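You operate a simulated robot arm through the tools that you are given. There is no shell and no other tool. Be economical: measure what you need, move in short steps, check, and stop when the job is done.

Carry out the task below with a simulated robot arm. There is one attempt and no reset: what you move stays moved.

TASK
Gauge the white capsule and seat it in the cut-out of that size.
Fine: use the size gauge and slide it shut again at the end.

It is judged by the outcome, as a careful person would: the job done as asked, and still so three seconds after it is handed in. It fails if anything else is knocked over, pushed out of place, dropped, spilled or broken.

THE ROBOT
A 6-joint arm with a two-finger parallel gripper, fixed in place. Base frame: the origin is at the foot of the arm, x ahead of it, y to its left, z up; the work surface is at about z = 76. Lengths are in cm, angles in degrees, forces in N, time in s.
With the tool pointing down near the work surface it reaches from about 24 to 64 cm from the base axis. Its first joint turns from -66.0 to 66.0 degrees. Payload 2.7 kg.
Tool frame: the origin (TCP) lies between the finger pads and is the grasp point; the fingertips stand 2.3 cm ahead of it; z points along the fingers, y is the line along which they close. The gripper opens to 9.4 cm. The fingers are 3.8 cm wide and 1 cm thick; the gripper's body (5.4 by 9.6 cm) begins 3.9 cm behind the TCP.
Orientation is told as [roll, pitch, yaw] about the base's x, y, z axes, in that order, counted from this pose: with the fingers straight down and closing along the base's y, the tool's x points along the base's -x, its y along +y and its z along -z.

THE INTERFACE
- The arm moves only by the tool servo_tool. Its argument "commands" is a list of rows, each a list of 7 numbers: the shift along the base's x, y, z in cm, then the turn, a rotation vector about the base's x, y, z in degrees, then the closure, from 0 (fully open) to 1 (shut). In form: [[tx, ty, tz, rx, ry, rz, gripper], ...]. A call has 1 to 8 rows; each row shifts and turns the commanded pose from where the row before left it. A row lasts 0.2 s, in which the tool goes at most 5 cm and 8.6 degrees; a call with a longer step from one row to the next is refused whole, and so is a gripper value outside its range. A pose out of reach is approached as far as the arm can. The call stops where the force on the tool passes 70 N (or 10 N more than at its start, if that is more) or the arm is blocked; 0.2 s more then pass. The fingers move at their own pace (about 4.5 cm/s each) and stop on an object; they squeeze with about 43 N. The grip force told is the motor's: it shows also when the fingers shut on nothing. Time passes only in rows, and 0.2 s behind the last, so rows that do not move let the fingers close. It gives the time, the measured TCP pose, the force on the tool (base axes), the opening and the grip force at its end, in the units of the frame above (readings bear some noise).
- Cameras (640 x 400 px; columns grow to the right, rows downward): "scene" is fixed at [5.76, -42, 139.96]; the picture's right is [0.91, -0.42, 0.00], its down [-0.25, -0.54, -0.80] and it looks along [0.34, 0.73, -0.60] (base axes); focal length 317 px, centre (320, 200). "wrist" rides on the gripper at [-3.9, 0, -4.4] in the tool frame; the picture's right is [0.00, -1.00, 0.00], its down [0.97, 0.00, -0.24] and it looks along [0.24, 0.00, 0.97] (tool axes); focal length 218 px, centre (320, 200).
- grab_frame(camera): a new picture of that camera. No time passes.
- probe_pixels(camera, pixels): for up to 12 pixels [column, row] of the newest picture of that camera ("zoom" is the newest enlarged one), the place [x, y, z] in the base frame of the surface seen there, good to about 0.2 cm. No time passes.
- enlarge(camera, box): a new picture of the part [left, top, right, bottom] of that camera's present view, enlarged. No time passes.
- hand_in(): hands the job in; it is judged then, once.

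Work in short steps. Measure before you move; look again where a grasp or a placing could have gone wrong, and mend it. You have 80 turns and 46 pictures in all, the two below and enlarged ones among them. Open the gripper and draw the arm clear of the work before you hand the job in, unless the task says otherwise; then end with one line.

The tools are called after "Emit:" as a command line: name --pt "numbers of a row" for each row, then --argument value for the rest, lists and objects as JSON in quotes. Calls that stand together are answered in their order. servo_tool: Moves the arm, as the interface text tells. Its arguments: {"type":"object","properties":{"commands":{"type":"array","items":{"type":"array","items":{"type":"number"}}}},"required":["commands"]} The other tools are called the same way: grab_frame (camera) takes a picture; probe_pixels (camera, pixels) gives the place of the surface under pixels of a picture; enlarge (camera, box) takes an enlarged picture of a part of a camera's view; hand_in () hands the job in.

At the start:

```text
t: 0.0
position: [29.84, 20.03, 98.02]
orientation: [0.0, 0.1, 0.0]
contact_force: [0.0, -0.6, 0.3]
opening: 9.39
gripper_force: 0.1
```

scene: 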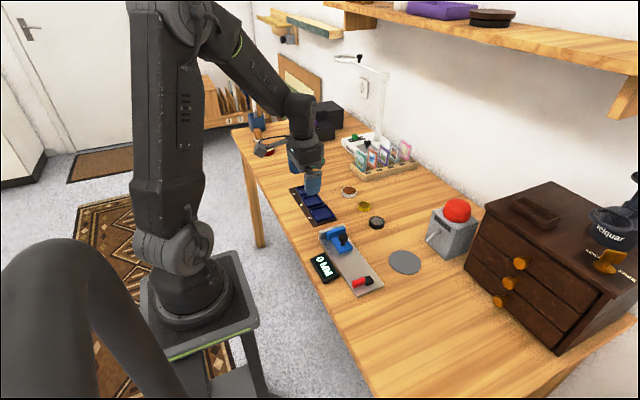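
wrist: 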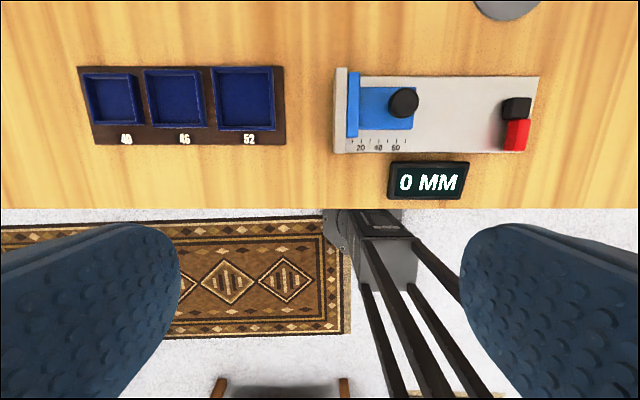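

I see a gauge with a blue slider near (345,250), a tray of three cut-outs, and discs near (350,190), (363,207), (376,222). I enlarge the scene to find the white capsule.

Emit:
enlarge --camera "scene" --box '[270, 160, 430, 300]'

Emit:
enlarge --camera "wrist" --box '[320, 50, 560, 210]'

```text
2.86 times, centred on (350, 230) of scene
```

zoom: 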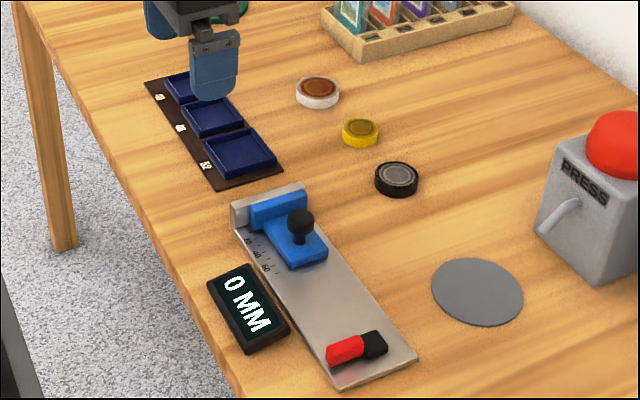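

```text
2.50 times, centred on (440, 130) of wrist
```

zoom: 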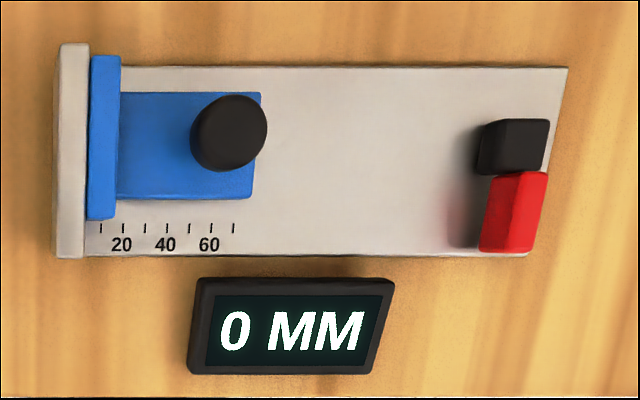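

The white-rimmed capsule is at scene (350,192). I take a scene picture to measure the capsule, gauge parts and tray.

Emit:
grab_frame --camera "wrist"

Emit:
enlarge --camera "scene" --box '[270, 160, 430, 300]'

Emit:
probe_pixels --camera "zoom" --pixels '[[318, 86], [297, 92], [339, 93], [318, 106], [318, 78], [360, 128], [397, 175], [300, 218], [278, 210], [236, 220], [345, 350], [375, 343]]'

Emit:
probe_pixels --camera "wrist" --pixels '[[341, 70], [341, 150], [353, 76], [353, 134], [403, 102], [372, 125], [430, 110], [517, 108], [516, 135], [112, 100], [179, 100], [246, 100]]'

```text
41 pictures are left
```

wrist: 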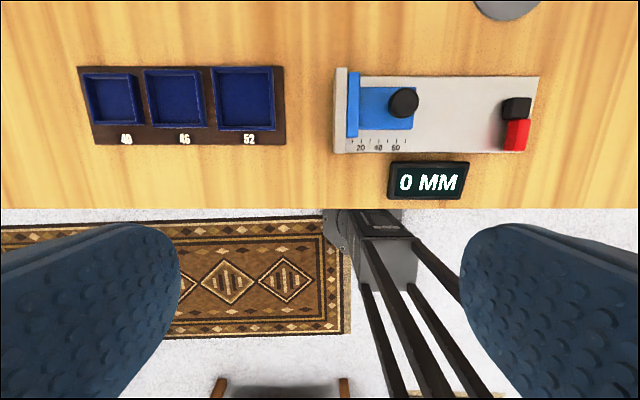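

```text
2.86 times, centred on (350, 230) of scene
```

zoom: 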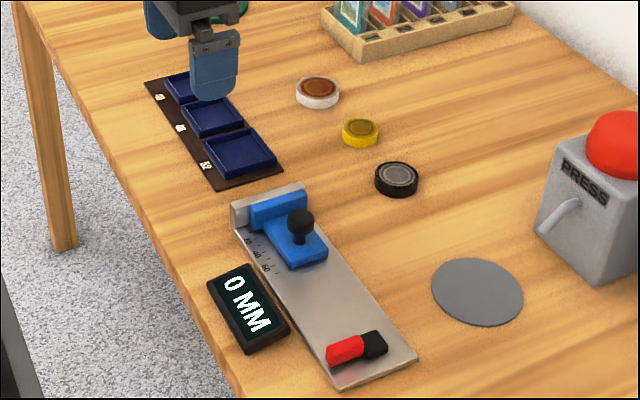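

```text
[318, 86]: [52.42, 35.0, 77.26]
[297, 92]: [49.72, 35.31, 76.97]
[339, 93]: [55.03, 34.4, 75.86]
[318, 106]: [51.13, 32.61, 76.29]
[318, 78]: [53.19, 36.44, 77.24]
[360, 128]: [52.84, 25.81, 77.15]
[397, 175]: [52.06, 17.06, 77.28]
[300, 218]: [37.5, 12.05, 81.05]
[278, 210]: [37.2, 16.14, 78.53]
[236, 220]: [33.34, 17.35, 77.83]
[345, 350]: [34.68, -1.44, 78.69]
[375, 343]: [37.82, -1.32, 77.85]
```

```text
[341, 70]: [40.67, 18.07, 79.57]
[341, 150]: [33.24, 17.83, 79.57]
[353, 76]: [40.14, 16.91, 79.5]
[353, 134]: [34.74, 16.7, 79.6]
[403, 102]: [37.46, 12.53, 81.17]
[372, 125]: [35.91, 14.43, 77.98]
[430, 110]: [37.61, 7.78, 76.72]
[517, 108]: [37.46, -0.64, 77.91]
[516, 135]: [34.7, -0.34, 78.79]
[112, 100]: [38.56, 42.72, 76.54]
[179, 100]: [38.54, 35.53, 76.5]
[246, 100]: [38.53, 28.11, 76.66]
```

Gauge lies along y: fixed jaw at y≈18, moving jaw at y≈16.7, knob near (37.4,12.3) with top z≈81.1. I move above the knob with the fingers part open and look.

Emit:
servo_tool --pt "1.9 -1.9 -3 0 0 0 0.5" --pt "1.9 -1.9 -3 0 0 0 0.5" --pt "1.9 -1.9 -3 0 0 0 0.5" --pt "1.86 -1.93 -2.5 0 0 0 0.5" --pt "0 0 0 0 0 0 0.5"

Emit:
grab_frame --camera "wrist"

Emit:
enlarge --camera "scene" --box '[270, 160, 430, 300]'

```text
t: 1.2
position: [37.48, 12.27, 86.49]
orientation: [0.0, 0.0, -0.1]
contact_force: [0.4, 1.1, -0.9]
opening: 4.71
gripper_force: 0.1
```

```text
39 pictures are left
```

wrist: 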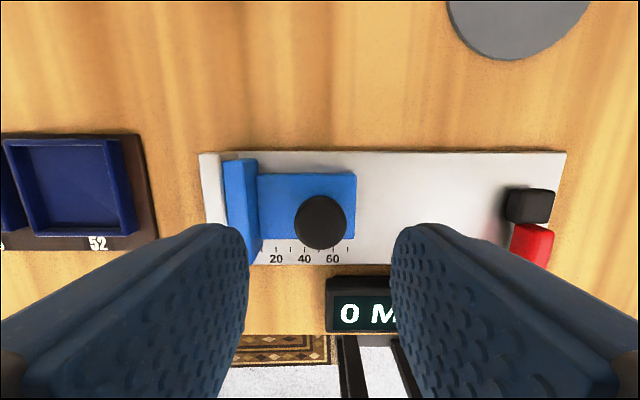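

```text
2.86 times, centred on (350, 230) of scene
```

zoom: 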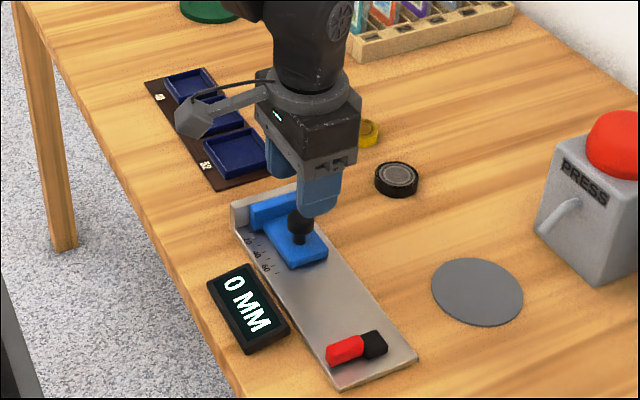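

The knob (320,222) is centred between the fingers. I go down to TCP z≈81.3 and close on it.

Emit:
servo_tool --pt "0 0 -2.5 0 0 0 0.5" --pt "0 0 -2.6 0 0 0 0.5" --pt "0 0 0 0 0 0 0.5" --pt "0 0 0 0 0 0 1" --pt "0 0 0 0 0 0 1" --pt "0 0 0 0 0 0 1"

```text
t: 2.6
position: [37.45, 12.19, 81.38]
orientation: [0.1, 0.1, -0.1]
contact_force: [5.2, -13.3, -2.4]
opening: 2.52
gripper_force: 45.0
```

Knob gripped (opening 2.5). I pull gently toward -y.

Emit:
servo_tool --pt "0 -0.5 0 0 0 0 1" --pt "0 -0.7 0 0 0 0 1" --pt "0 -0.8 0 0 0 0 1"

Emit:
enlarge --camera "scene" --box '[270, 160, 430, 300]'

```text
t: 3.4
position: [37.28, 10.18, 81.35]
orientation: [-0.1, 0.1, 0.0]
contact_force: [-2.3, 0.9, -19.2]
opening: 2.51
gripper_force: 44.6
```

```text
2.86 times, centred on (350, 230) of scene
```

zoom: 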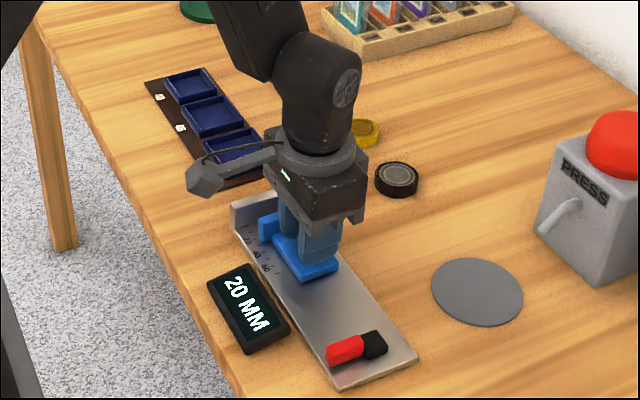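

It slides freely and reads 20 mm. I open it to about 70 mm, then release and rise.

Emit:
servo_tool --pt "0 -1 0 0 0 0 1" --pt "0 -1 0 0 0 0 1" --pt "0 -1 0 0 0 0 1" --pt "0 -1 0 0 0 0 1" --pt "0 -1 0 0 0 0 1" --pt "0 0 0 0 0 0 1"

Emit:
servo_tool --pt "0 0 0 0 0 0 0.5" --pt "0 0 0 0 0 0 0.5" --pt "0 0 3 0 0 0 0.5" --pt "0 0 5 0 0 0 0.5" --pt "0 0 4 0 0 0 0.2"

Emit:
enlarge --camera "scene" --box '[270, 160, 430, 300]'

Emit:
grab_frame --camera "wrist"

```text
t: 4.8
position: [37.4, 5.37, 81.37]
orientation: [-0.1, 0.4, -0.1]
contact_force: [-13.8, 1.3, -10.7]
opening: 2.52
gripper_force: 45.2
```

```text
t: 6.0
position: [37.61, 5.31, 93.51]
orientation: [0.0, 0.1, 0.0]
contact_force: [-0.3, -0.4, 0.0]
opening: 7.52
gripper_force: 0.2
```

```text
2.86 times, centred on (350, 230) of scene
```

zoom: 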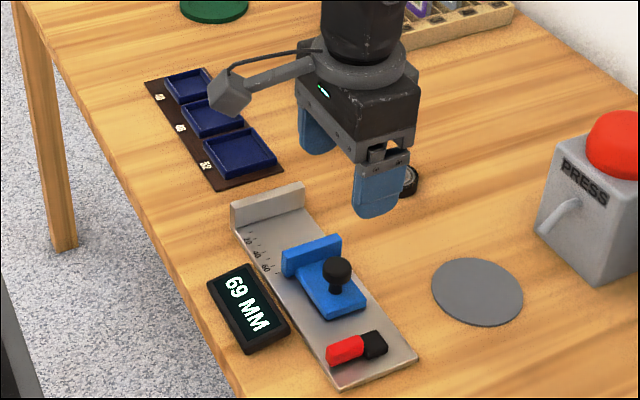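

```text
35 pictures are left
```

wrist: 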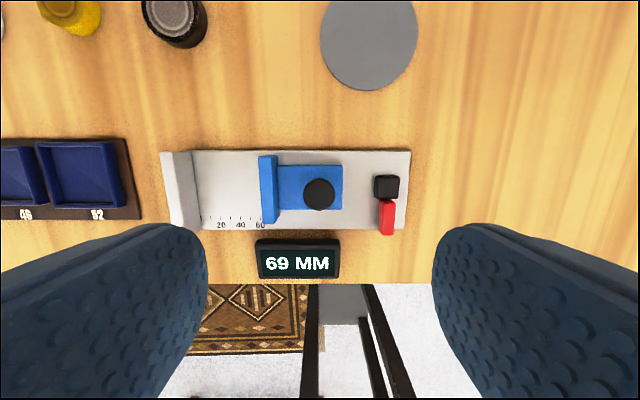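

Gauge reads 69 mm and stays open. Before choosing the wrist turn, I measure the surroundings of the capsule (rack, tray depth) in this view.

Emit:
probe_pixels --camera "zoom" --pixels '[[420, 55], [440, 40], [440, 18], [215, 115], [195, 85], [190, 78], [240, 155], [232, 141], [270, 160], [320, 195], [325, 265], [355, 345]]'

Emit:
probe_pixels --camera "wrist" --pixels '[[193, 155], [197, 225], [262, 160], [266, 220], [230, 190], [188, 190], [280, 190], [82, 172], [40, 150], [120, 150], [75, 145], [60, 204]]'

```text
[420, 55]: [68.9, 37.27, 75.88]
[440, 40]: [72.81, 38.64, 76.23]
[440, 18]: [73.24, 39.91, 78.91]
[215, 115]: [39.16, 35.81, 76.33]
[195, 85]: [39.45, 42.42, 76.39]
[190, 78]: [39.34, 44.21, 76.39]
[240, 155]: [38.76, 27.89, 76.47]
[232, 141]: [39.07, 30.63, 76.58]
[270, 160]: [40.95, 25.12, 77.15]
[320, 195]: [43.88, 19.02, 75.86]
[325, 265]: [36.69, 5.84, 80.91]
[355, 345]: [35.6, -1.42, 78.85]
```

```text
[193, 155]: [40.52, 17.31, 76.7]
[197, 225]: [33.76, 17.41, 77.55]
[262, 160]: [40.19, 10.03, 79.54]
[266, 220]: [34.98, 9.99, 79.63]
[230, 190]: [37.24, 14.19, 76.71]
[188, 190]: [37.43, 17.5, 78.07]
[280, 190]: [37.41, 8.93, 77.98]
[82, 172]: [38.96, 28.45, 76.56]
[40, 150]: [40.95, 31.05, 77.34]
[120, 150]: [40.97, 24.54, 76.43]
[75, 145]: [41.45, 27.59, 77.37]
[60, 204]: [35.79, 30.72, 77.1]
```

Pocket floor is 76.5, rim 77.35; jaw faces at y≈17.45 and 10.5, plate top 76.7. I go above the capsule at height while turning the tool +90° so the fingers close along x.

Emit:
servo_tool --pt "1.3 2.6 0.5 0 0 8.2 0.2" --pt "1.3 2.6 0.5 0 0 8.2 0.2" --pt "1.3 2.6 0 0 0 8.2 0.2" --pt "1.3 2.6 0 0 0 8.2 0.2" --pt "1.3 2.6 0 0 0 8.2 0.2" --pt "1.3 2.6 0 0 0 8.2 0.2" --pt "1.3 2.6 0 0 0 8.2 0.2" --pt "1.3 2.6 0 0 0 8.2 0.2"

Emit:
servo_tool --pt "1.3 2.6 0 0 0 8.2 0.2" --pt "1.3 2.6 0 0 0 8.2 0.2" --pt "1.4 3.2 -1 0 0 8 0.2" --pt "0 0 -2 0 0 0 0.2"

Emit:
grab_frame --camera "wrist"

Emit:
grab_frame --camera "scene"

```text
t: 7.8
position: [48.08, 26.14, 94.25]
orientation: [-0.1, 0.2, 65.7]
contact_force: [-0.5, 0.5, 0.2]
opening: 7.51
gripper_force: 0.0
```

```text
t: 8.8
position: [52.05, 34.65, 91.29]
orientation: [0.0, 0.1, 90.2]
contact_force: [-0.4, -0.2, -0.7]
opening: 7.51
gripper_force: 0.2
```

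```text
34 pictures are left
```

wrist: 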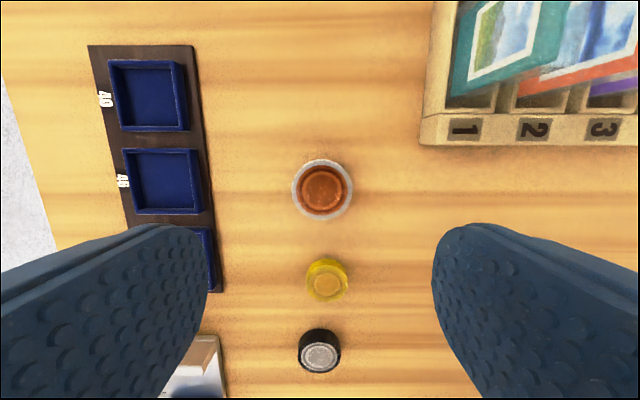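

```text
33 pictures are left
```

scene: 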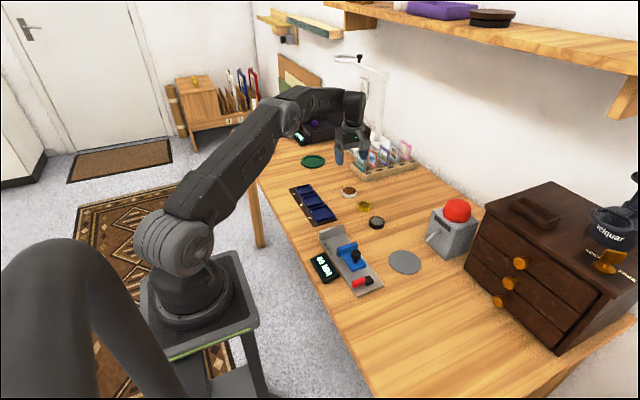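

I measure the capsule edges (wrist 292–353, rows 160–220) and the rack corner.

Emit:
probe_pixels --camera "wrist" --pixels '[[323, 163], [323, 217], [295, 190], [350, 190], [323, 190], [421, 143], [424, 118], [450, 90], [475, 20], [565, 5], [443, 10], [160, 180]]'

```text
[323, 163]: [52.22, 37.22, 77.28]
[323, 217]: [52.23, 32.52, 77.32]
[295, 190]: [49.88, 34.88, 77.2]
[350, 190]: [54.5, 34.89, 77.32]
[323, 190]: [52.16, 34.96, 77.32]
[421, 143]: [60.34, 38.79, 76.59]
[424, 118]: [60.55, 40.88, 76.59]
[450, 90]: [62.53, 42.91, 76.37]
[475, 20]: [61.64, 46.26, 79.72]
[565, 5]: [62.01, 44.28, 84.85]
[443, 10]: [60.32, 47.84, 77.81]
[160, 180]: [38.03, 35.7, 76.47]
```

Capsule centre (52.2, 34.9), top 77.3. The rack (x≥60) is clear of the gripper; I descend to grip just the top ~0.45 cm of it.

Emit:
servo_tool --pt "0.15 0.25 -4 0 0 0 0.2" --pt "0 0 -4 0 0 0 0.2" --pt "0 0 -2.5 0 0 0 0.2" --pt "0 0 -1.6 0 0 0 0.2" --pt "0 0 0 0 0 0 0.2"

Emit:
grab_frame --camera "wrist"

```text
t: 10.0
position: [52.03, 34.62, 79.37]
orientation: [0.0, 0.2, 89.9]
contact_force: [0.6, 0.3, 0.0]
opening: 7.52
gripper_force: 0.0
```

```text
32 pictures are left
```

wrist: 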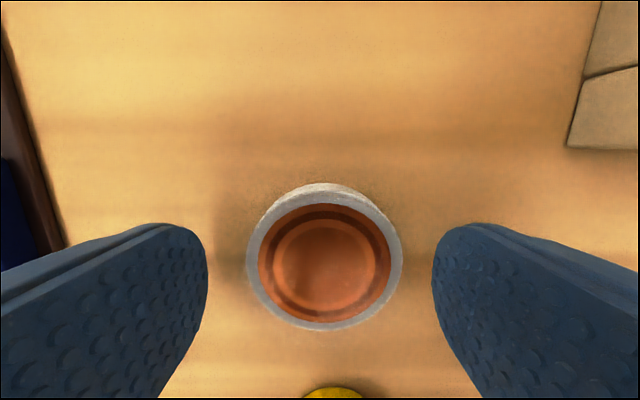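

Position is 0.2–0.3 short; I correct it, lower 0.25 and close.

Emit:
servo_tool --pt "0.15 0.25 -0.25 0 0 0 0.2" --pt "0 0 0 0 0 0 0.2" --pt "0 0 0 0 0 0 1" --pt "0 0 0 0 0 0 1" --pt "0 0 0 0 0 0 1" --pt "0 0 0 0 0 0 1"

Emit:
servo_tool --pt "0 0 1 0 0 0 1" --pt "0 0 3 0 0 0 1" --pt "0 0 3 0 0 0 1" --pt "0 0 0 0 0 0 1"

Emit:
grab_frame --camera "wrist"

```text
t: 11.4
position: [52.16, 34.94, 79.12]
orientation: [-0.1, 0.1, 90.1]
contact_force: [-0.8, 0.8, -0.4]
opening: 5.05
gripper_force: 42.8
```

```text
t: 12.4
position: [52.21, 35.08, 86.17]
orientation: [0.0, 0.0, 90.0]
contact_force: [-0.2, -0.9, -0.8]
opening: 5.04
gripper_force: 42.9
```

```text
31 pictures are left
```

wrist: 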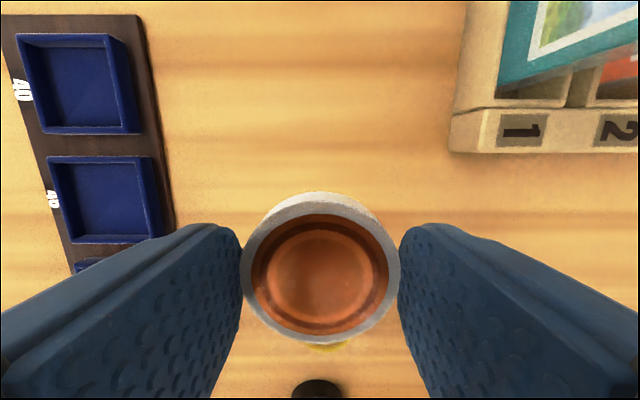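

Capsule is held (opening 5.05). I carry it over the gauge, to (37.4, 14.1).

Emit:
servo_tool --pt "-2.1 -3 1 0 0 0 1" --pt "-2.1 -3 0 0 0 0 1" --pt "-2.1 -3 0 0 0 0 1" --pt "-2.1 -3 0 0 0 0 1" --pt "-2.1 -3 0 0 0 0 1" --pt "-2.1 -3 0 0 0 0 1" --pt "-2.2 -2.95 -1 0 0 0 1" --pt "0 0 0 0 0 0 1"

Emit:
grab_frame --camera "wrist"

Emit:
enlarge --camera "scene" --box '[270, 160, 430, 300]'

```text
t: 14.2
position: [37.48, 14.2, 86.14]
orientation: [0.0, 0.0, 90.0]
contact_force: [0.3, 0.6, -0.7]
opening: 5.04
gripper_force: 43.0
```

```text
30 pictures are left
```

wrist: 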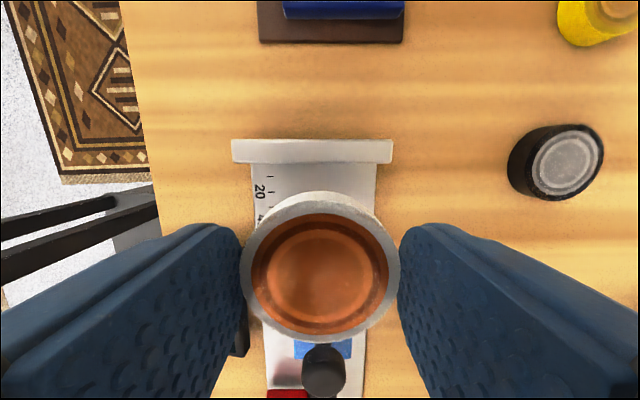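

```text
2.86 times, centred on (350, 230) of scene
```

zoom: 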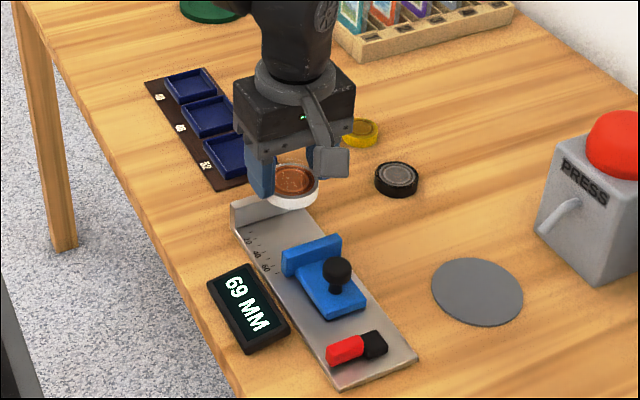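

Alignment looks right. I lower to just touch the plate (TCP ≈79.85), then release slightly and rise.

Emit:
servo_tool --pt "0 -0.1 -3 0 0 0 1" --pt "0 0 -2.3 0 0 0 1" --pt "0 0 -0.6 0 0 0 1" --pt "0 0 -0.3 0 0 0 1" --pt "0 0 0 0 0 0 1"

```text
t: 15.4
position: [37.5, 14.16, 79.9]
orientation: [-0.1, -0.1, 90.0]
contact_force: [-3.7, -3.0, 16.0]
opening: 5.05
gripper_force: 43.0
```

It touches the plate (16 N). Release and rise.

Emit:
servo_tool --pt "0 0 0 0 0 0 0.4" --pt "0 0 0 0 0 0 0.25" --pt "0 0 0 0 0 0 0.25" --pt "0 0 3 0 0 0 0.25" --pt "0 0 4 0 0 0 0.25" --pt "0 0 2 0 0 0 0.25"

Emit:
grab_frame --camera "wrist"

Emit:
enlarge --camera "scene" --box '[270, 160, 430, 300]'

```text
t: 16.8
position: [37.45, 13.86, 88.87]
orientation: [0.0, 0.1, 90.0]
contact_force: [-0.1, 1.0, -0.9]
opening: 7.06
gripper_force: 0.1
```

```text
28 pictures are left
```

wrist: 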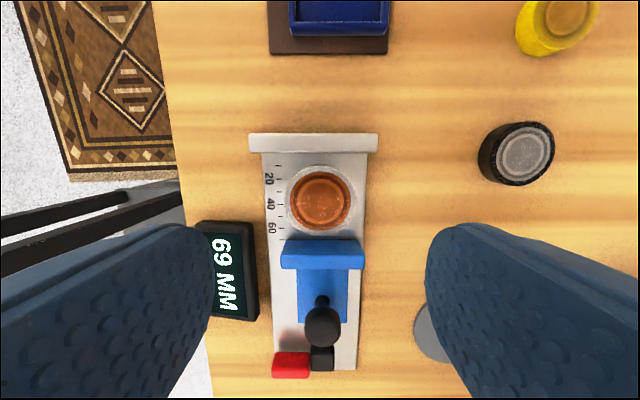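

```text
2.86 times, centred on (350, 230) of scene
```

zoom: 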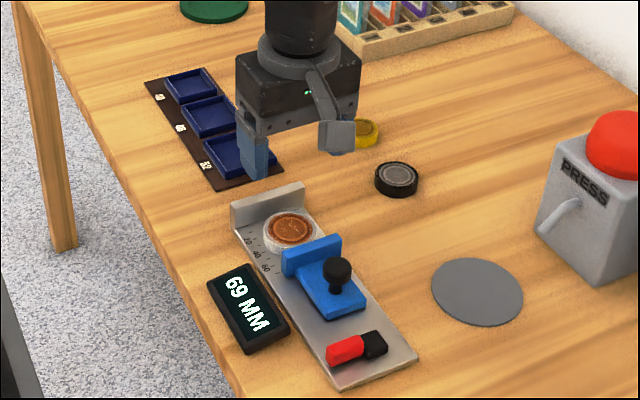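

The capsule lies between the jaws. I move over the knob (37.4, 5.3), grip it (fingers along x) and push it toward +y until resistance.

Emit:
servo_tool --pt "0 -4.3 0 0 0 0 0.4" --pt "-0.05 -4.25 0 0 0 0 0.4" --pt "0 0 -3 0 0 0 0.4" --pt "0 0 -3 0 0 0 0.4" --pt "0 0 -1.5 0 0 0 0.4" --pt "0 0 0 0 0 0 0.4" --pt "0 0 0 0 0 0 1" --pt "0 0 0 0 0 0 1"

Emit:
servo_tool --pt "0 0 0 0 0 0 1" --pt "0 0 0 0 0 0 1"

Emit:
servo_tool --pt "0 0.5 0 0 0 0 1" --pt "0 0.4 0 0 0 0 1" --pt "0 0.3 0 0 0 0 1" --pt "0 0 0 0 0 0 1"

Emit:
enlarge --camera "scene" --box '[270, 160, 430, 300]'

```text
t: 18.6
position: [37.58, 5.62, 81.42]
orientation: [-0.6, -0.1, 90.1]
contact_force: [21.0, -1.0, -8.0]
opening: 2.58
gripper_force: 26.1
```

```text
t: 19.2
position: [37.54, 5.52, 81.44]
orientation: [-0.5, -0.1, 89.9]
contact_force: [27.1, 0.1, -6.4]
opening: 2.53
gripper_force: 45.1
```

```text
t: 20.2
position: [37.59, 6.68, 81.44]
orientation: [-0.4, -0.1, 90.1]
contact_force: [15.9, -0.3, 20.3]
opening: 2.52
gripper_force: 44.6
```

```text
2.86 times, centred on (350, 230) of scene
```

zoom: 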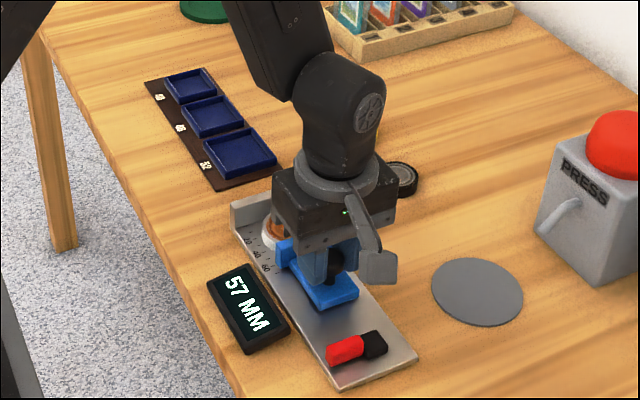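

Reads 57 mm, free so far. I continue in small steps until the capsule is snug.

Emit:
servo_tool --pt "0 0.2 0 0 0 0 1" --pt "0 0.15 0 0 0 0 1" --pt "0 0.1 0 0 0 0 1" --pt "0 0 0 0 0 0 1"

Emit:
servo_tool --pt "0 0.1 0 0 0 0 1" --pt "0 0.1 0 0 0 0 1" --pt "0 0 0 0 0 0 1"

Emit:
enlarge --camera "scene" --box '[270, 160, 430, 300]'

```text
t: 21.2
position: [37.5, 7.27, 81.5]
orientation: [-0.5, -0.1, 90.0]
contact_force: [22.3, -1.5, 10.1]
opening: 2.52
gripper_force: 45.0
```

```text
t: 22.0
position: [37.67, 7.21, 81.45]
orientation: [-0.4, -0.1, 89.7]
contact_force: [26.8, -21.7, 9.1]
opening: 2.53
gripper_force: 45.0
```

```text
2.86 times, centred on (350, 230) of scene
```

zoom: 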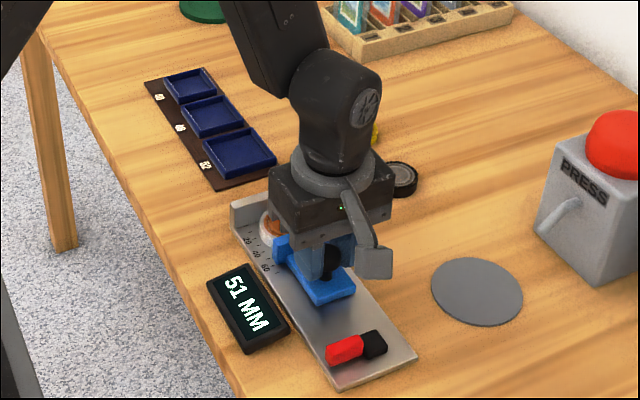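

Snug at 51 mm (−22 N push back) → the 52 cut-out. I draw the slide back about 1.6 cm, release, and rise.

Emit:
servo_tool --pt "0 -0.4 0 0 0 0 1" --pt "0 -0.6 0 0 0 0 1" --pt "0 -0.8 0 0 0 0 1" --pt "0 0 0 0 0 0 1" --pt "0 0 0 0 0 0 0.4" --pt "0 0 0 0 0 0 0.4" --pt "0 0 3 0 0 0 0.4" --pt "0 0 4.5 0 0 0 0.4"

Emit:
servo_tool --pt "0 3 0.5 0 0 0 0.25" --pt "0 3 0 0 0 0 0.25" --pt "0 2.6 0 0 0 0 0.25" --pt "0 0 0 0 0 0 0.25"

Emit:
grab_frame --camera "wrist"

```text
t: 23.8
position: [37.27, 5.34, 88.88]
orientation: [0.0, 0.1, 90.0]
contact_force: [0.0, 0.1, 0.6]
opening: 5.63
gripper_force: 0.1
```

```text
t: 24.8
position: [37.28, 14.11, 89.42]
orientation: [0.0, 0.1, 89.9]
contact_force: [0.8, 0.5, -0.7]
opening: 7.06
gripper_force: 0.1
```

```text
24 pictures are left
```

wrist: 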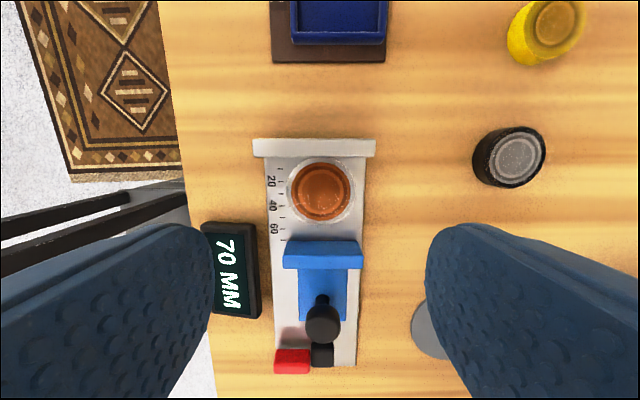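

Slide is back at 70 mm. I measure the capsule's new place against the fixed jaw.

Emit:
probe_pixels --camera "wrist" --pixels '[[321, 165], [321, 217], [292, 191], [349, 191], [321, 191], [315, 150], [315, 158]]'

```text
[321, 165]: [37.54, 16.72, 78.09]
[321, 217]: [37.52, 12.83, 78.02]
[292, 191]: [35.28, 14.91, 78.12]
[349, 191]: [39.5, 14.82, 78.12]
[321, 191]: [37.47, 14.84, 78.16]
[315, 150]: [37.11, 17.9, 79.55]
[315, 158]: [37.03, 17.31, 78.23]
```

Capsule centre (37.45, 14.85), top 78.1. I descend to grip its top 0.4 cm again and lift.

Emit:
servo_tool --pt "0.15 0.72 -4 0 0 0 0.25" --pt "0 0 -3.4 0 0 0 0.25" --pt "0 0 -2.0 0 0 0 0.25" --pt "0 0 0 0 0 0 0.25"

```text
t: 25.8
position: [37.56, 14.85, 79.98]
orientation: [0.0, 0.0, 89.9]
contact_force: [-0.7, -0.5, -0.7]
opening: 7.05
gripper_force: 0.0
```

Emit:
servo_tool --pt "-0.1 0 0.05 0 0 0 0.25" --pt "0 0 0 0 0 0 1" --pt "0 0 0 0 0 0 1" --pt "0 0 0 0 0 0 1" --pt "0 0 0 0 0 0 1"

Emit:
servo_tool --pt "0 0 1 0 0 0 1" --pt "0 0 3 0 0 0 1" --pt "0 0 3 0 0 0 1" --pt "0 0 2 0 0 0 1" --pt "0 2 0 0 0 0 1" --pt "0 0 0 0 0 0 1"

Emit:
grab_frame --camera "wrist"

Emit:
enlarge --camera "scene" --box '[290, 170, 350, 220]'

```text
t: 27.0
position: [37.44, 14.9, 80.06]
orientation: [0.0, 0.1, 90.0]
contact_force: [-0.3, 0.1, -0.3]
opening: 5.04
gripper_force: 43.0
```

```text
t: 28.4
position: [37.41, 16.82, 89.12]
orientation: [0.0, 0.0, 90.0]
contact_force: [-0.4, -0.7, 0.0]
opening: 5.06
gripper_force: 42.7
```

```text
23 pictures are left
```

wrist: 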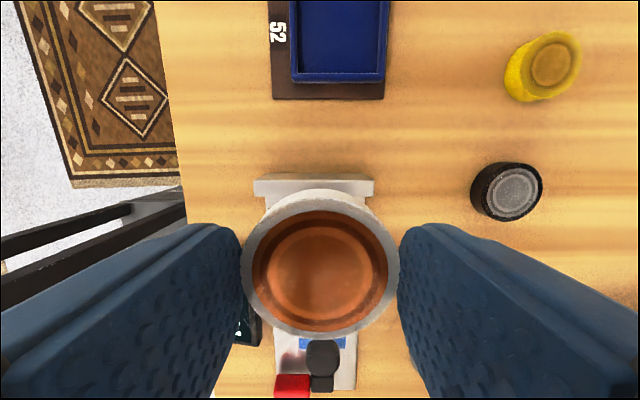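

```text
8.00 times, centred on (320, 195) of scene
```

zoom: 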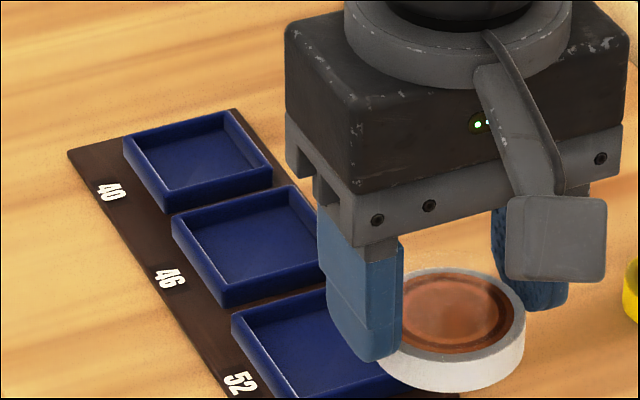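

I move to y≈21.5, higher, to see the whole 52 pocket and measure its inner walls.

Emit:
servo_tool --pt "0 2.5 2 0 0 0 1" --pt "0 2.5 1 0 0 0 1" --pt "0 0 0 0 0 0 1"

Emit:
enlarge --camera "wrist" --box '[240, 20, 420, 140]'

```text
t: 29.2
position: [37.3, 21.73, 92.2]
orientation: [0.0, 0.1, 90.0]
contact_force: [-0.5, -0.3, -0.6]
opening: 5.08
gripper_force: 43.2
```

```text
3.33 times, centred on (330, 80) of wrist
```

zoom: 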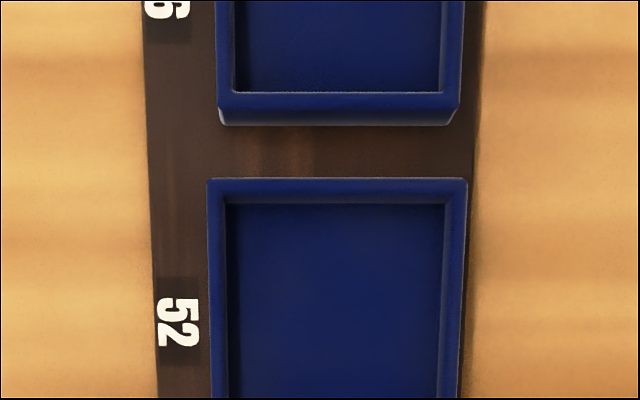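

Emit:
enlarge --camera "wrist" --box '[230, 50, 430, 175]'

```text
3.20 times, centred on (330, 112) of wrist
```

zoom: 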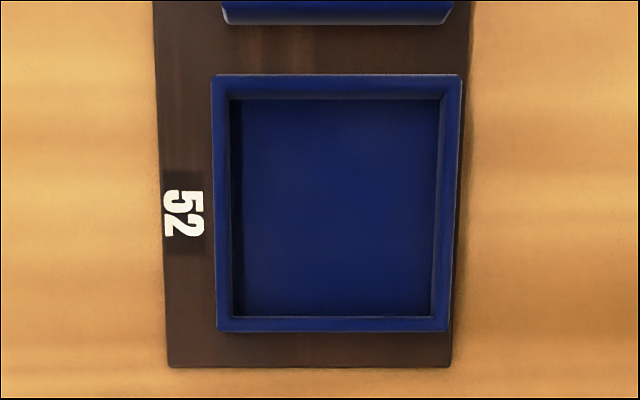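

Emit:
probe_pixels --camera "zoom" --pixels '[[216, 200], [228, 200], [442, 200], [453, 200], [335, 77], [335, 92], [335, 318], [335, 329], [335, 200], [224, 100], [224, 310], [335, 110]]'

```text
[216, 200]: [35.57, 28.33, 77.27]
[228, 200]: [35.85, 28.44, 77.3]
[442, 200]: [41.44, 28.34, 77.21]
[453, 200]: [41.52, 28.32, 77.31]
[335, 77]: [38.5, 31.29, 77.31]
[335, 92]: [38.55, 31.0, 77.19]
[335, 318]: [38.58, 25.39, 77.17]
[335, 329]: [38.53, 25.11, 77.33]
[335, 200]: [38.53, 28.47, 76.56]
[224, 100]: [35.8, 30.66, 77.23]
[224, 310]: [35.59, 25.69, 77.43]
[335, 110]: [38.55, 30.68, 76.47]
```

The 52 pocket's centre works out to (38.53, 28.15), inner width ≈5.4. I move above it, hover at TCP z≈81.2, and check.

Emit:
servo_tool --pt "0.6 3.2 0 0 0 0 1" --pt "0.6 3.2 0 0 0 0 1" --pt "0 0 -4 0 0 0 1" --pt "0 0 -4 0 0 0 1" --pt "0 0 -2.8 0 0 0 1" --pt "0 0 0 0 0 0 1"

Emit:
grab_frame --camera "wrist"

Emit:
enlarge --camera "scene" --box '[290, 170, 350, 230]'

```text
t: 30.6
position: [38.59, 28.13, 81.33]
orientation: [0.1, 0.0, 90.0]
contact_force: [0.4, -0.9, -0.7]
opening: 5.01
gripper_force: 42.7
```

```text
19 pictures are left
```

wrist: 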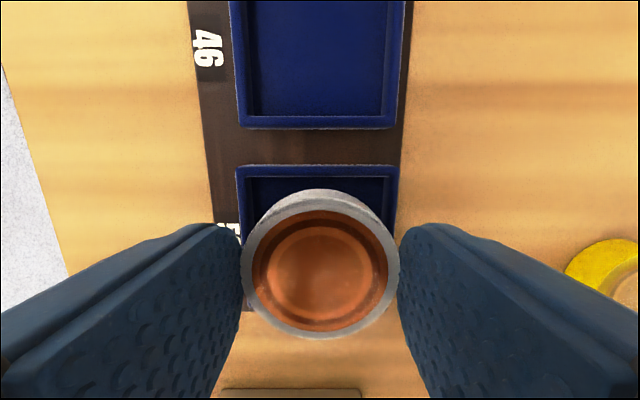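

```text
6.67 times, centred on (320, 200) of scene
```

zoom: 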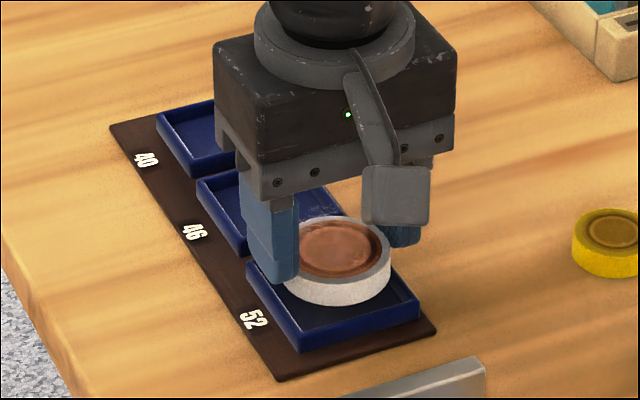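

Pocket x-centre seems ~0.08 less than TCP, and capsule sits slightly toward −y of TCP; I correct by (−0.07,+0.12) and lower gently.

Emit:
servo_tool --pt "-0.07 0.12 -0.3 0 0 0 1" --pt "0 0 -0.3 0 0 0 1" --pt "0 0 -0.2 0 0 0 1" --pt "0 0 -0.2 0 0 0 1" --pt "0 0 0 0 0 0 1"

Emit:
enlarge --camera "scene" --box '[290, 170, 350, 230]'

```text
t: 31.8
position: [38.57, 28.29, 80.25]
orientation: [-0.1, 0.0, 90.0]
contact_force: [0.6, -0.7, -0.3]
opening: 5.05
gripper_force: 42.9
```

```text
6.67 times, centred on (320, 200) of scene
```

zoom: 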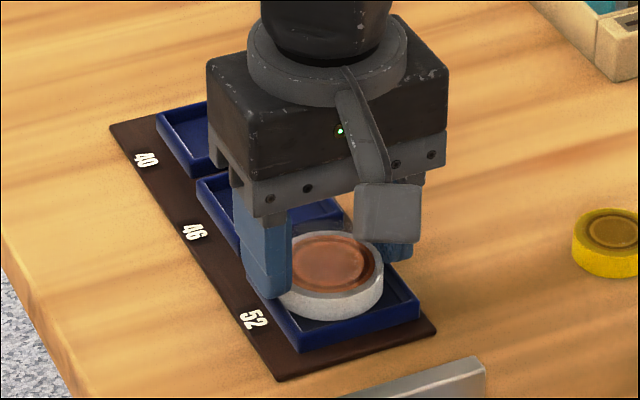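

No contact force and the bottom is below the rim, so it is entering. I lower further in small steps.

Emit:
servo_tool --pt "0 0 -0.15 0 0 0 1" --pt "0 0 -0.15 0 0 0 1" --pt "0 0 -0.1 0 0 0 1" --pt "0 0 0 0 0 0 1"

Emit:
grab_frame --camera "wrist"

```text
t: 32.8
position: [38.37, 28.34, 79.88]
orientation: [0.0, 0.0, 89.9]
contact_force: [-0.8, -0.2, -0.8]
opening: 5.06
gripper_force: 42.9
```

```text
16 pictures are left
```

wrist: 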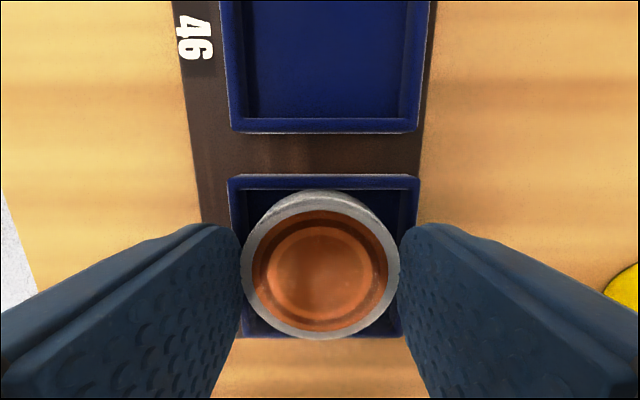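

Still no contact; tiny x shift +0.08 and lower until the floor is felt.

Emit:
servo_tool --pt "0.06 0.05 0 0 0 0 1" --pt "0 0 -0.1 0 0 0 1" --pt "0 0 -0.08 0 0 0 1" --pt "0 0 0 0 0 0 1"

```text
t: 33.8
position: [38.43, 28.42, 79.9]
orientation: [-0.2, 0.0, 90.0]
contact_force: [-8.4, -5.2, 30.3]
opening: 5.09
gripper_force: 43.3
```

Contact felt (30 N) at the expected seat height. I release a little, rise, and inspect.

Emit:
servo_tool --pt "0 0 0.1 0 0 0 0.42" --pt "0 0 0 0 0 0 0.35" --pt "0 0 0 0 0 0 0.35" --pt "0 0 3 0 0 0 0.35" --pt "0 0 4 0 0 0 0.35" --pt "0 0 3 0 0 0 0.35" --pt "0 0 0 0 0 0 0.35"

Emit:
enlarge --camera "wrist" --box '[220, 120, 420, 245]'

Emit:
enlarge --camera "scene" --box '[290, 170, 350, 230]'

```text
t: 35.4
position: [38.48, 28.2, 89.65]
orientation: [0.0, 0.0, 90.1]
contact_force: [0.3, -0.4, 0.4]
opening: 6.1
gripper_force: 0.1
```

```text
3.20 times, centred on (320, 182) of wrist
```

zoom: 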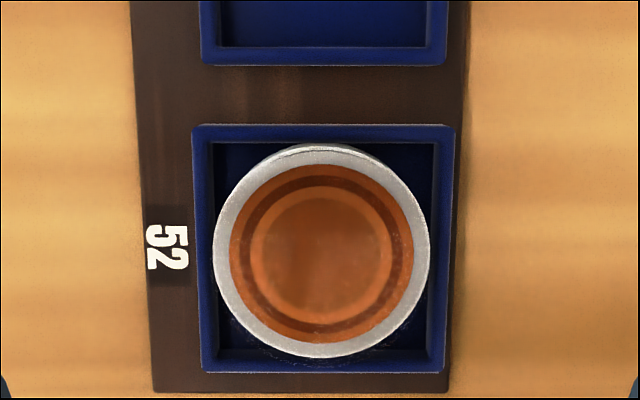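

```text
6.67 times, centred on (320, 200) of scene
```

zoom: 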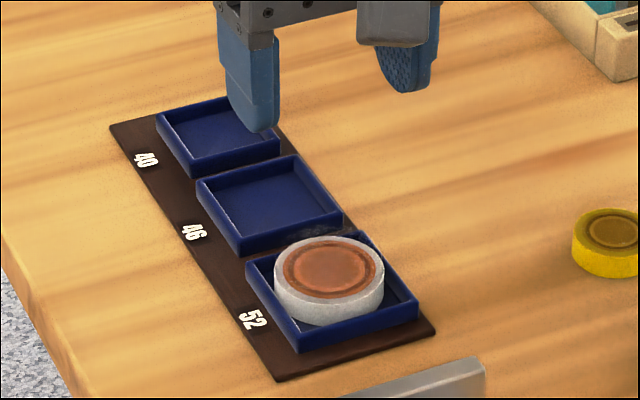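

It looks seated; I check that its top is level and at ~77.8, via probes.

Emit:
probe_pixels --camera "zoom" --pixels '[[281, 264], [379, 266], [330, 240], [328, 293], [330, 266], [315, 318], [258, 268], [395, 330]]'

```text
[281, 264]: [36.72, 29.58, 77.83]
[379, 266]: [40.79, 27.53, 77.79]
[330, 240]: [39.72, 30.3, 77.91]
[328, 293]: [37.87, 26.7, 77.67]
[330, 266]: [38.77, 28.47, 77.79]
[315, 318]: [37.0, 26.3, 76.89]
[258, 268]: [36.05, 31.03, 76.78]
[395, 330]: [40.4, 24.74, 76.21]
```

Level and seated (top ≈77.8). Now back to the knob at (37.4, 5.4) to slide the gauge shut.

Emit:
servo_tool --pt "-0.2 -3.8 0 0 0 0 0.4" --pt "-0.2 -3.8 0 0 0 0 0.4" --pt "-0.2 -3.8 0 0 0 0 0.4" --pt "-0.2 -3.8 0 0 0 0 0.4" --pt "-0.1 -3.8 0 0 0 0 0.4" --pt "-0.1 -3.85 0 0 0 0 0.4" --pt "0 0 0 0 0 0 0.4"

Emit:
grab_frame --camera "wrist"

```text
t: 37.0
position: [37.67, 5.42, 89.69]
orientation: [0.0, 0.1, 90.0]
contact_force: [-0.2, 0.7, 0.0]
opening: 5.65
gripper_force: 0.1
```

```text
13 pictures are left
```

wrist: 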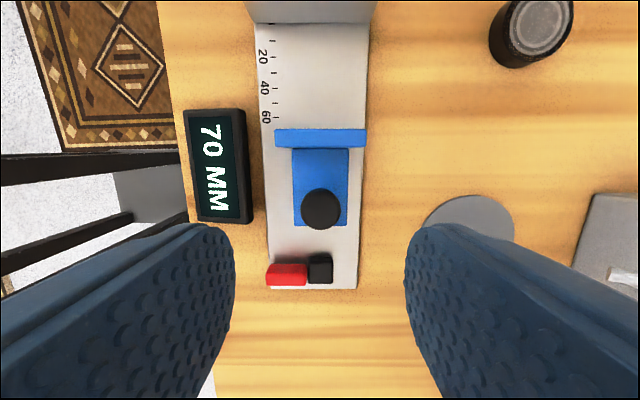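

Knob is centred at column 320. I descend, grip and push toward +y.

Emit:
servo_tool --pt "-0.15 0 -4 0 0 0 0.4" --pt "0 0 -3 0 0 0 0.4" --pt "0 0 -1.3 0 0 0 0.4" --pt "0 0 0 0 0 0 0.4" --pt "0 0 0 0 0 0 1" --pt "0 0 0 0 0 0 1" --pt "0 0 0 0 0 0 1"

Emit:
servo_tool --pt "0 0.7 0 0 0 0 1" --pt "0 1 0 0 0 0 1" --pt "0 1 0 0 0 0 1" --pt "0 1 0 0 0 0 1" --pt "0 1 0 0 0 0 1" --pt "0 1 0 0 0 0 1" --pt "0 0.8 0 0 0 0 1" --pt "0 0 0 0 0 0 1"

Emit:
enlarge --camera "scene" --box '[270, 160, 430, 300]'

```text
t: 38.6
position: [37.6, 5.46, 81.46]
orientation: [-0.4, 0.0, 90.1]
contact_force: [17.1, 1.0, -8.8]
opening: 2.55
gripper_force: 44.8
```

```text
t: 40.4
position: [37.63, 12.17, 81.58]
orientation: [-0.4, -0.1, 89.9]
contact_force: [15.3, 0.4, 16.6]
opening: 2.54
gripper_force: 45.0
```

```text
2.86 times, centred on (350, 230) of scene
```

zoom: 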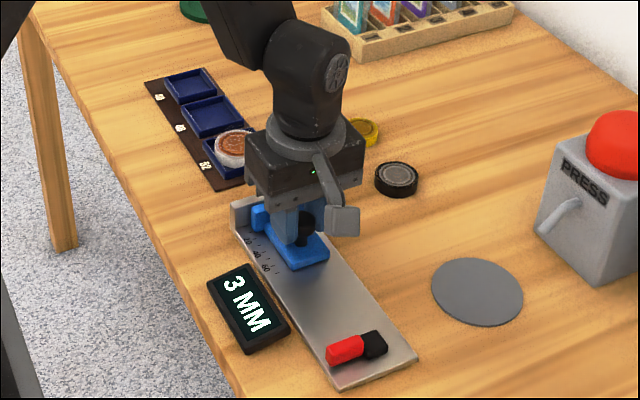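

3 mm left; I push the rest in small steps until resistance.

Emit:
servo_tool --pt "0 0.2 0 0 0 0 1" --pt "0 0.1 0 0 0 0 1" --pt "0 0.1 0 0 0 0 1" --pt "0 0 0 0 0 0 1"

Emit:
enlarge --camera "scene" --box '[270, 160, 430, 300]'

```text
t: 41.4
position: [37.55, 12.47, 81.52]
orientation: [-0.3, 0.0, 90.0]
contact_force: [17.2, -9.9, 21.6]
opening: 2.52
gripper_force: 45.2
```

```text
2.86 times, centred on (350, 230) of scene
```

zoom: 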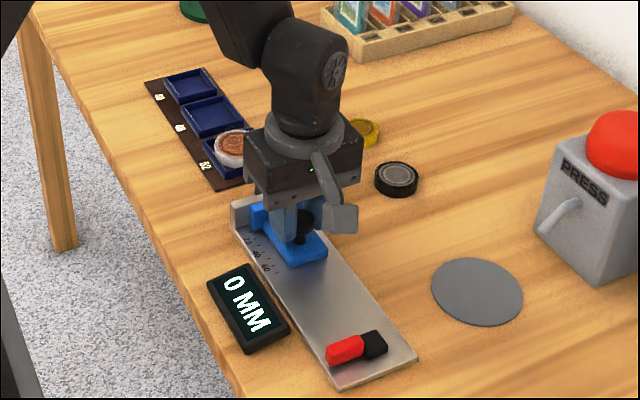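

Gauge reads 0 mm with resistance. I release, rise and draw clear, then take a last look.

Emit:
servo_tool --pt "0 0 0 0 0 0 0.5" --pt "0 0 0 0 0 0 0.4" --pt "0 0 3 0 0 0 0.4" --pt "0 0 4.5 0 0 0 0.4" --pt "0 0 4.5 0 0 0 0.2" --pt "-2 0 3 0 0 0 0" --pt "-2 -3 0 0 0 0 0" --pt "0 -3 0 0 0 0 0"

Emit:
enlarge --camera "scene" --box '[270, 160, 430, 300]'

```text
t: 43.2
position: [33.22, 6.38, 96.75]
orientation: [-0.1, 0.1, 90.0]
contact_force: [0.3, -0.8, 0.9]
opening: 9.42
gripper_force: 0.1
```

```text
2.86 times, centred on (350, 230) of scene
```

zoom: 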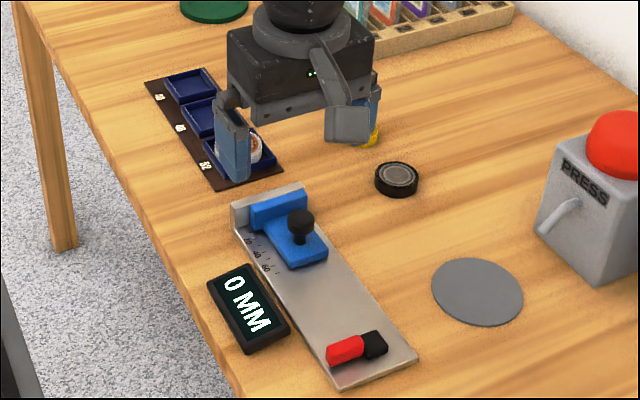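

The gauge is shut at 0 mm, the capsule is in the 52 pocket, and the arm is clear with the gripper open. I hand in.

Emit:
hand_in

```text
The job is handed in.
```

The white capsule gauged at 51 mm, so I seated it in the 52 cut-out, where it sits level, and slid the gauge shut to 0 mm.
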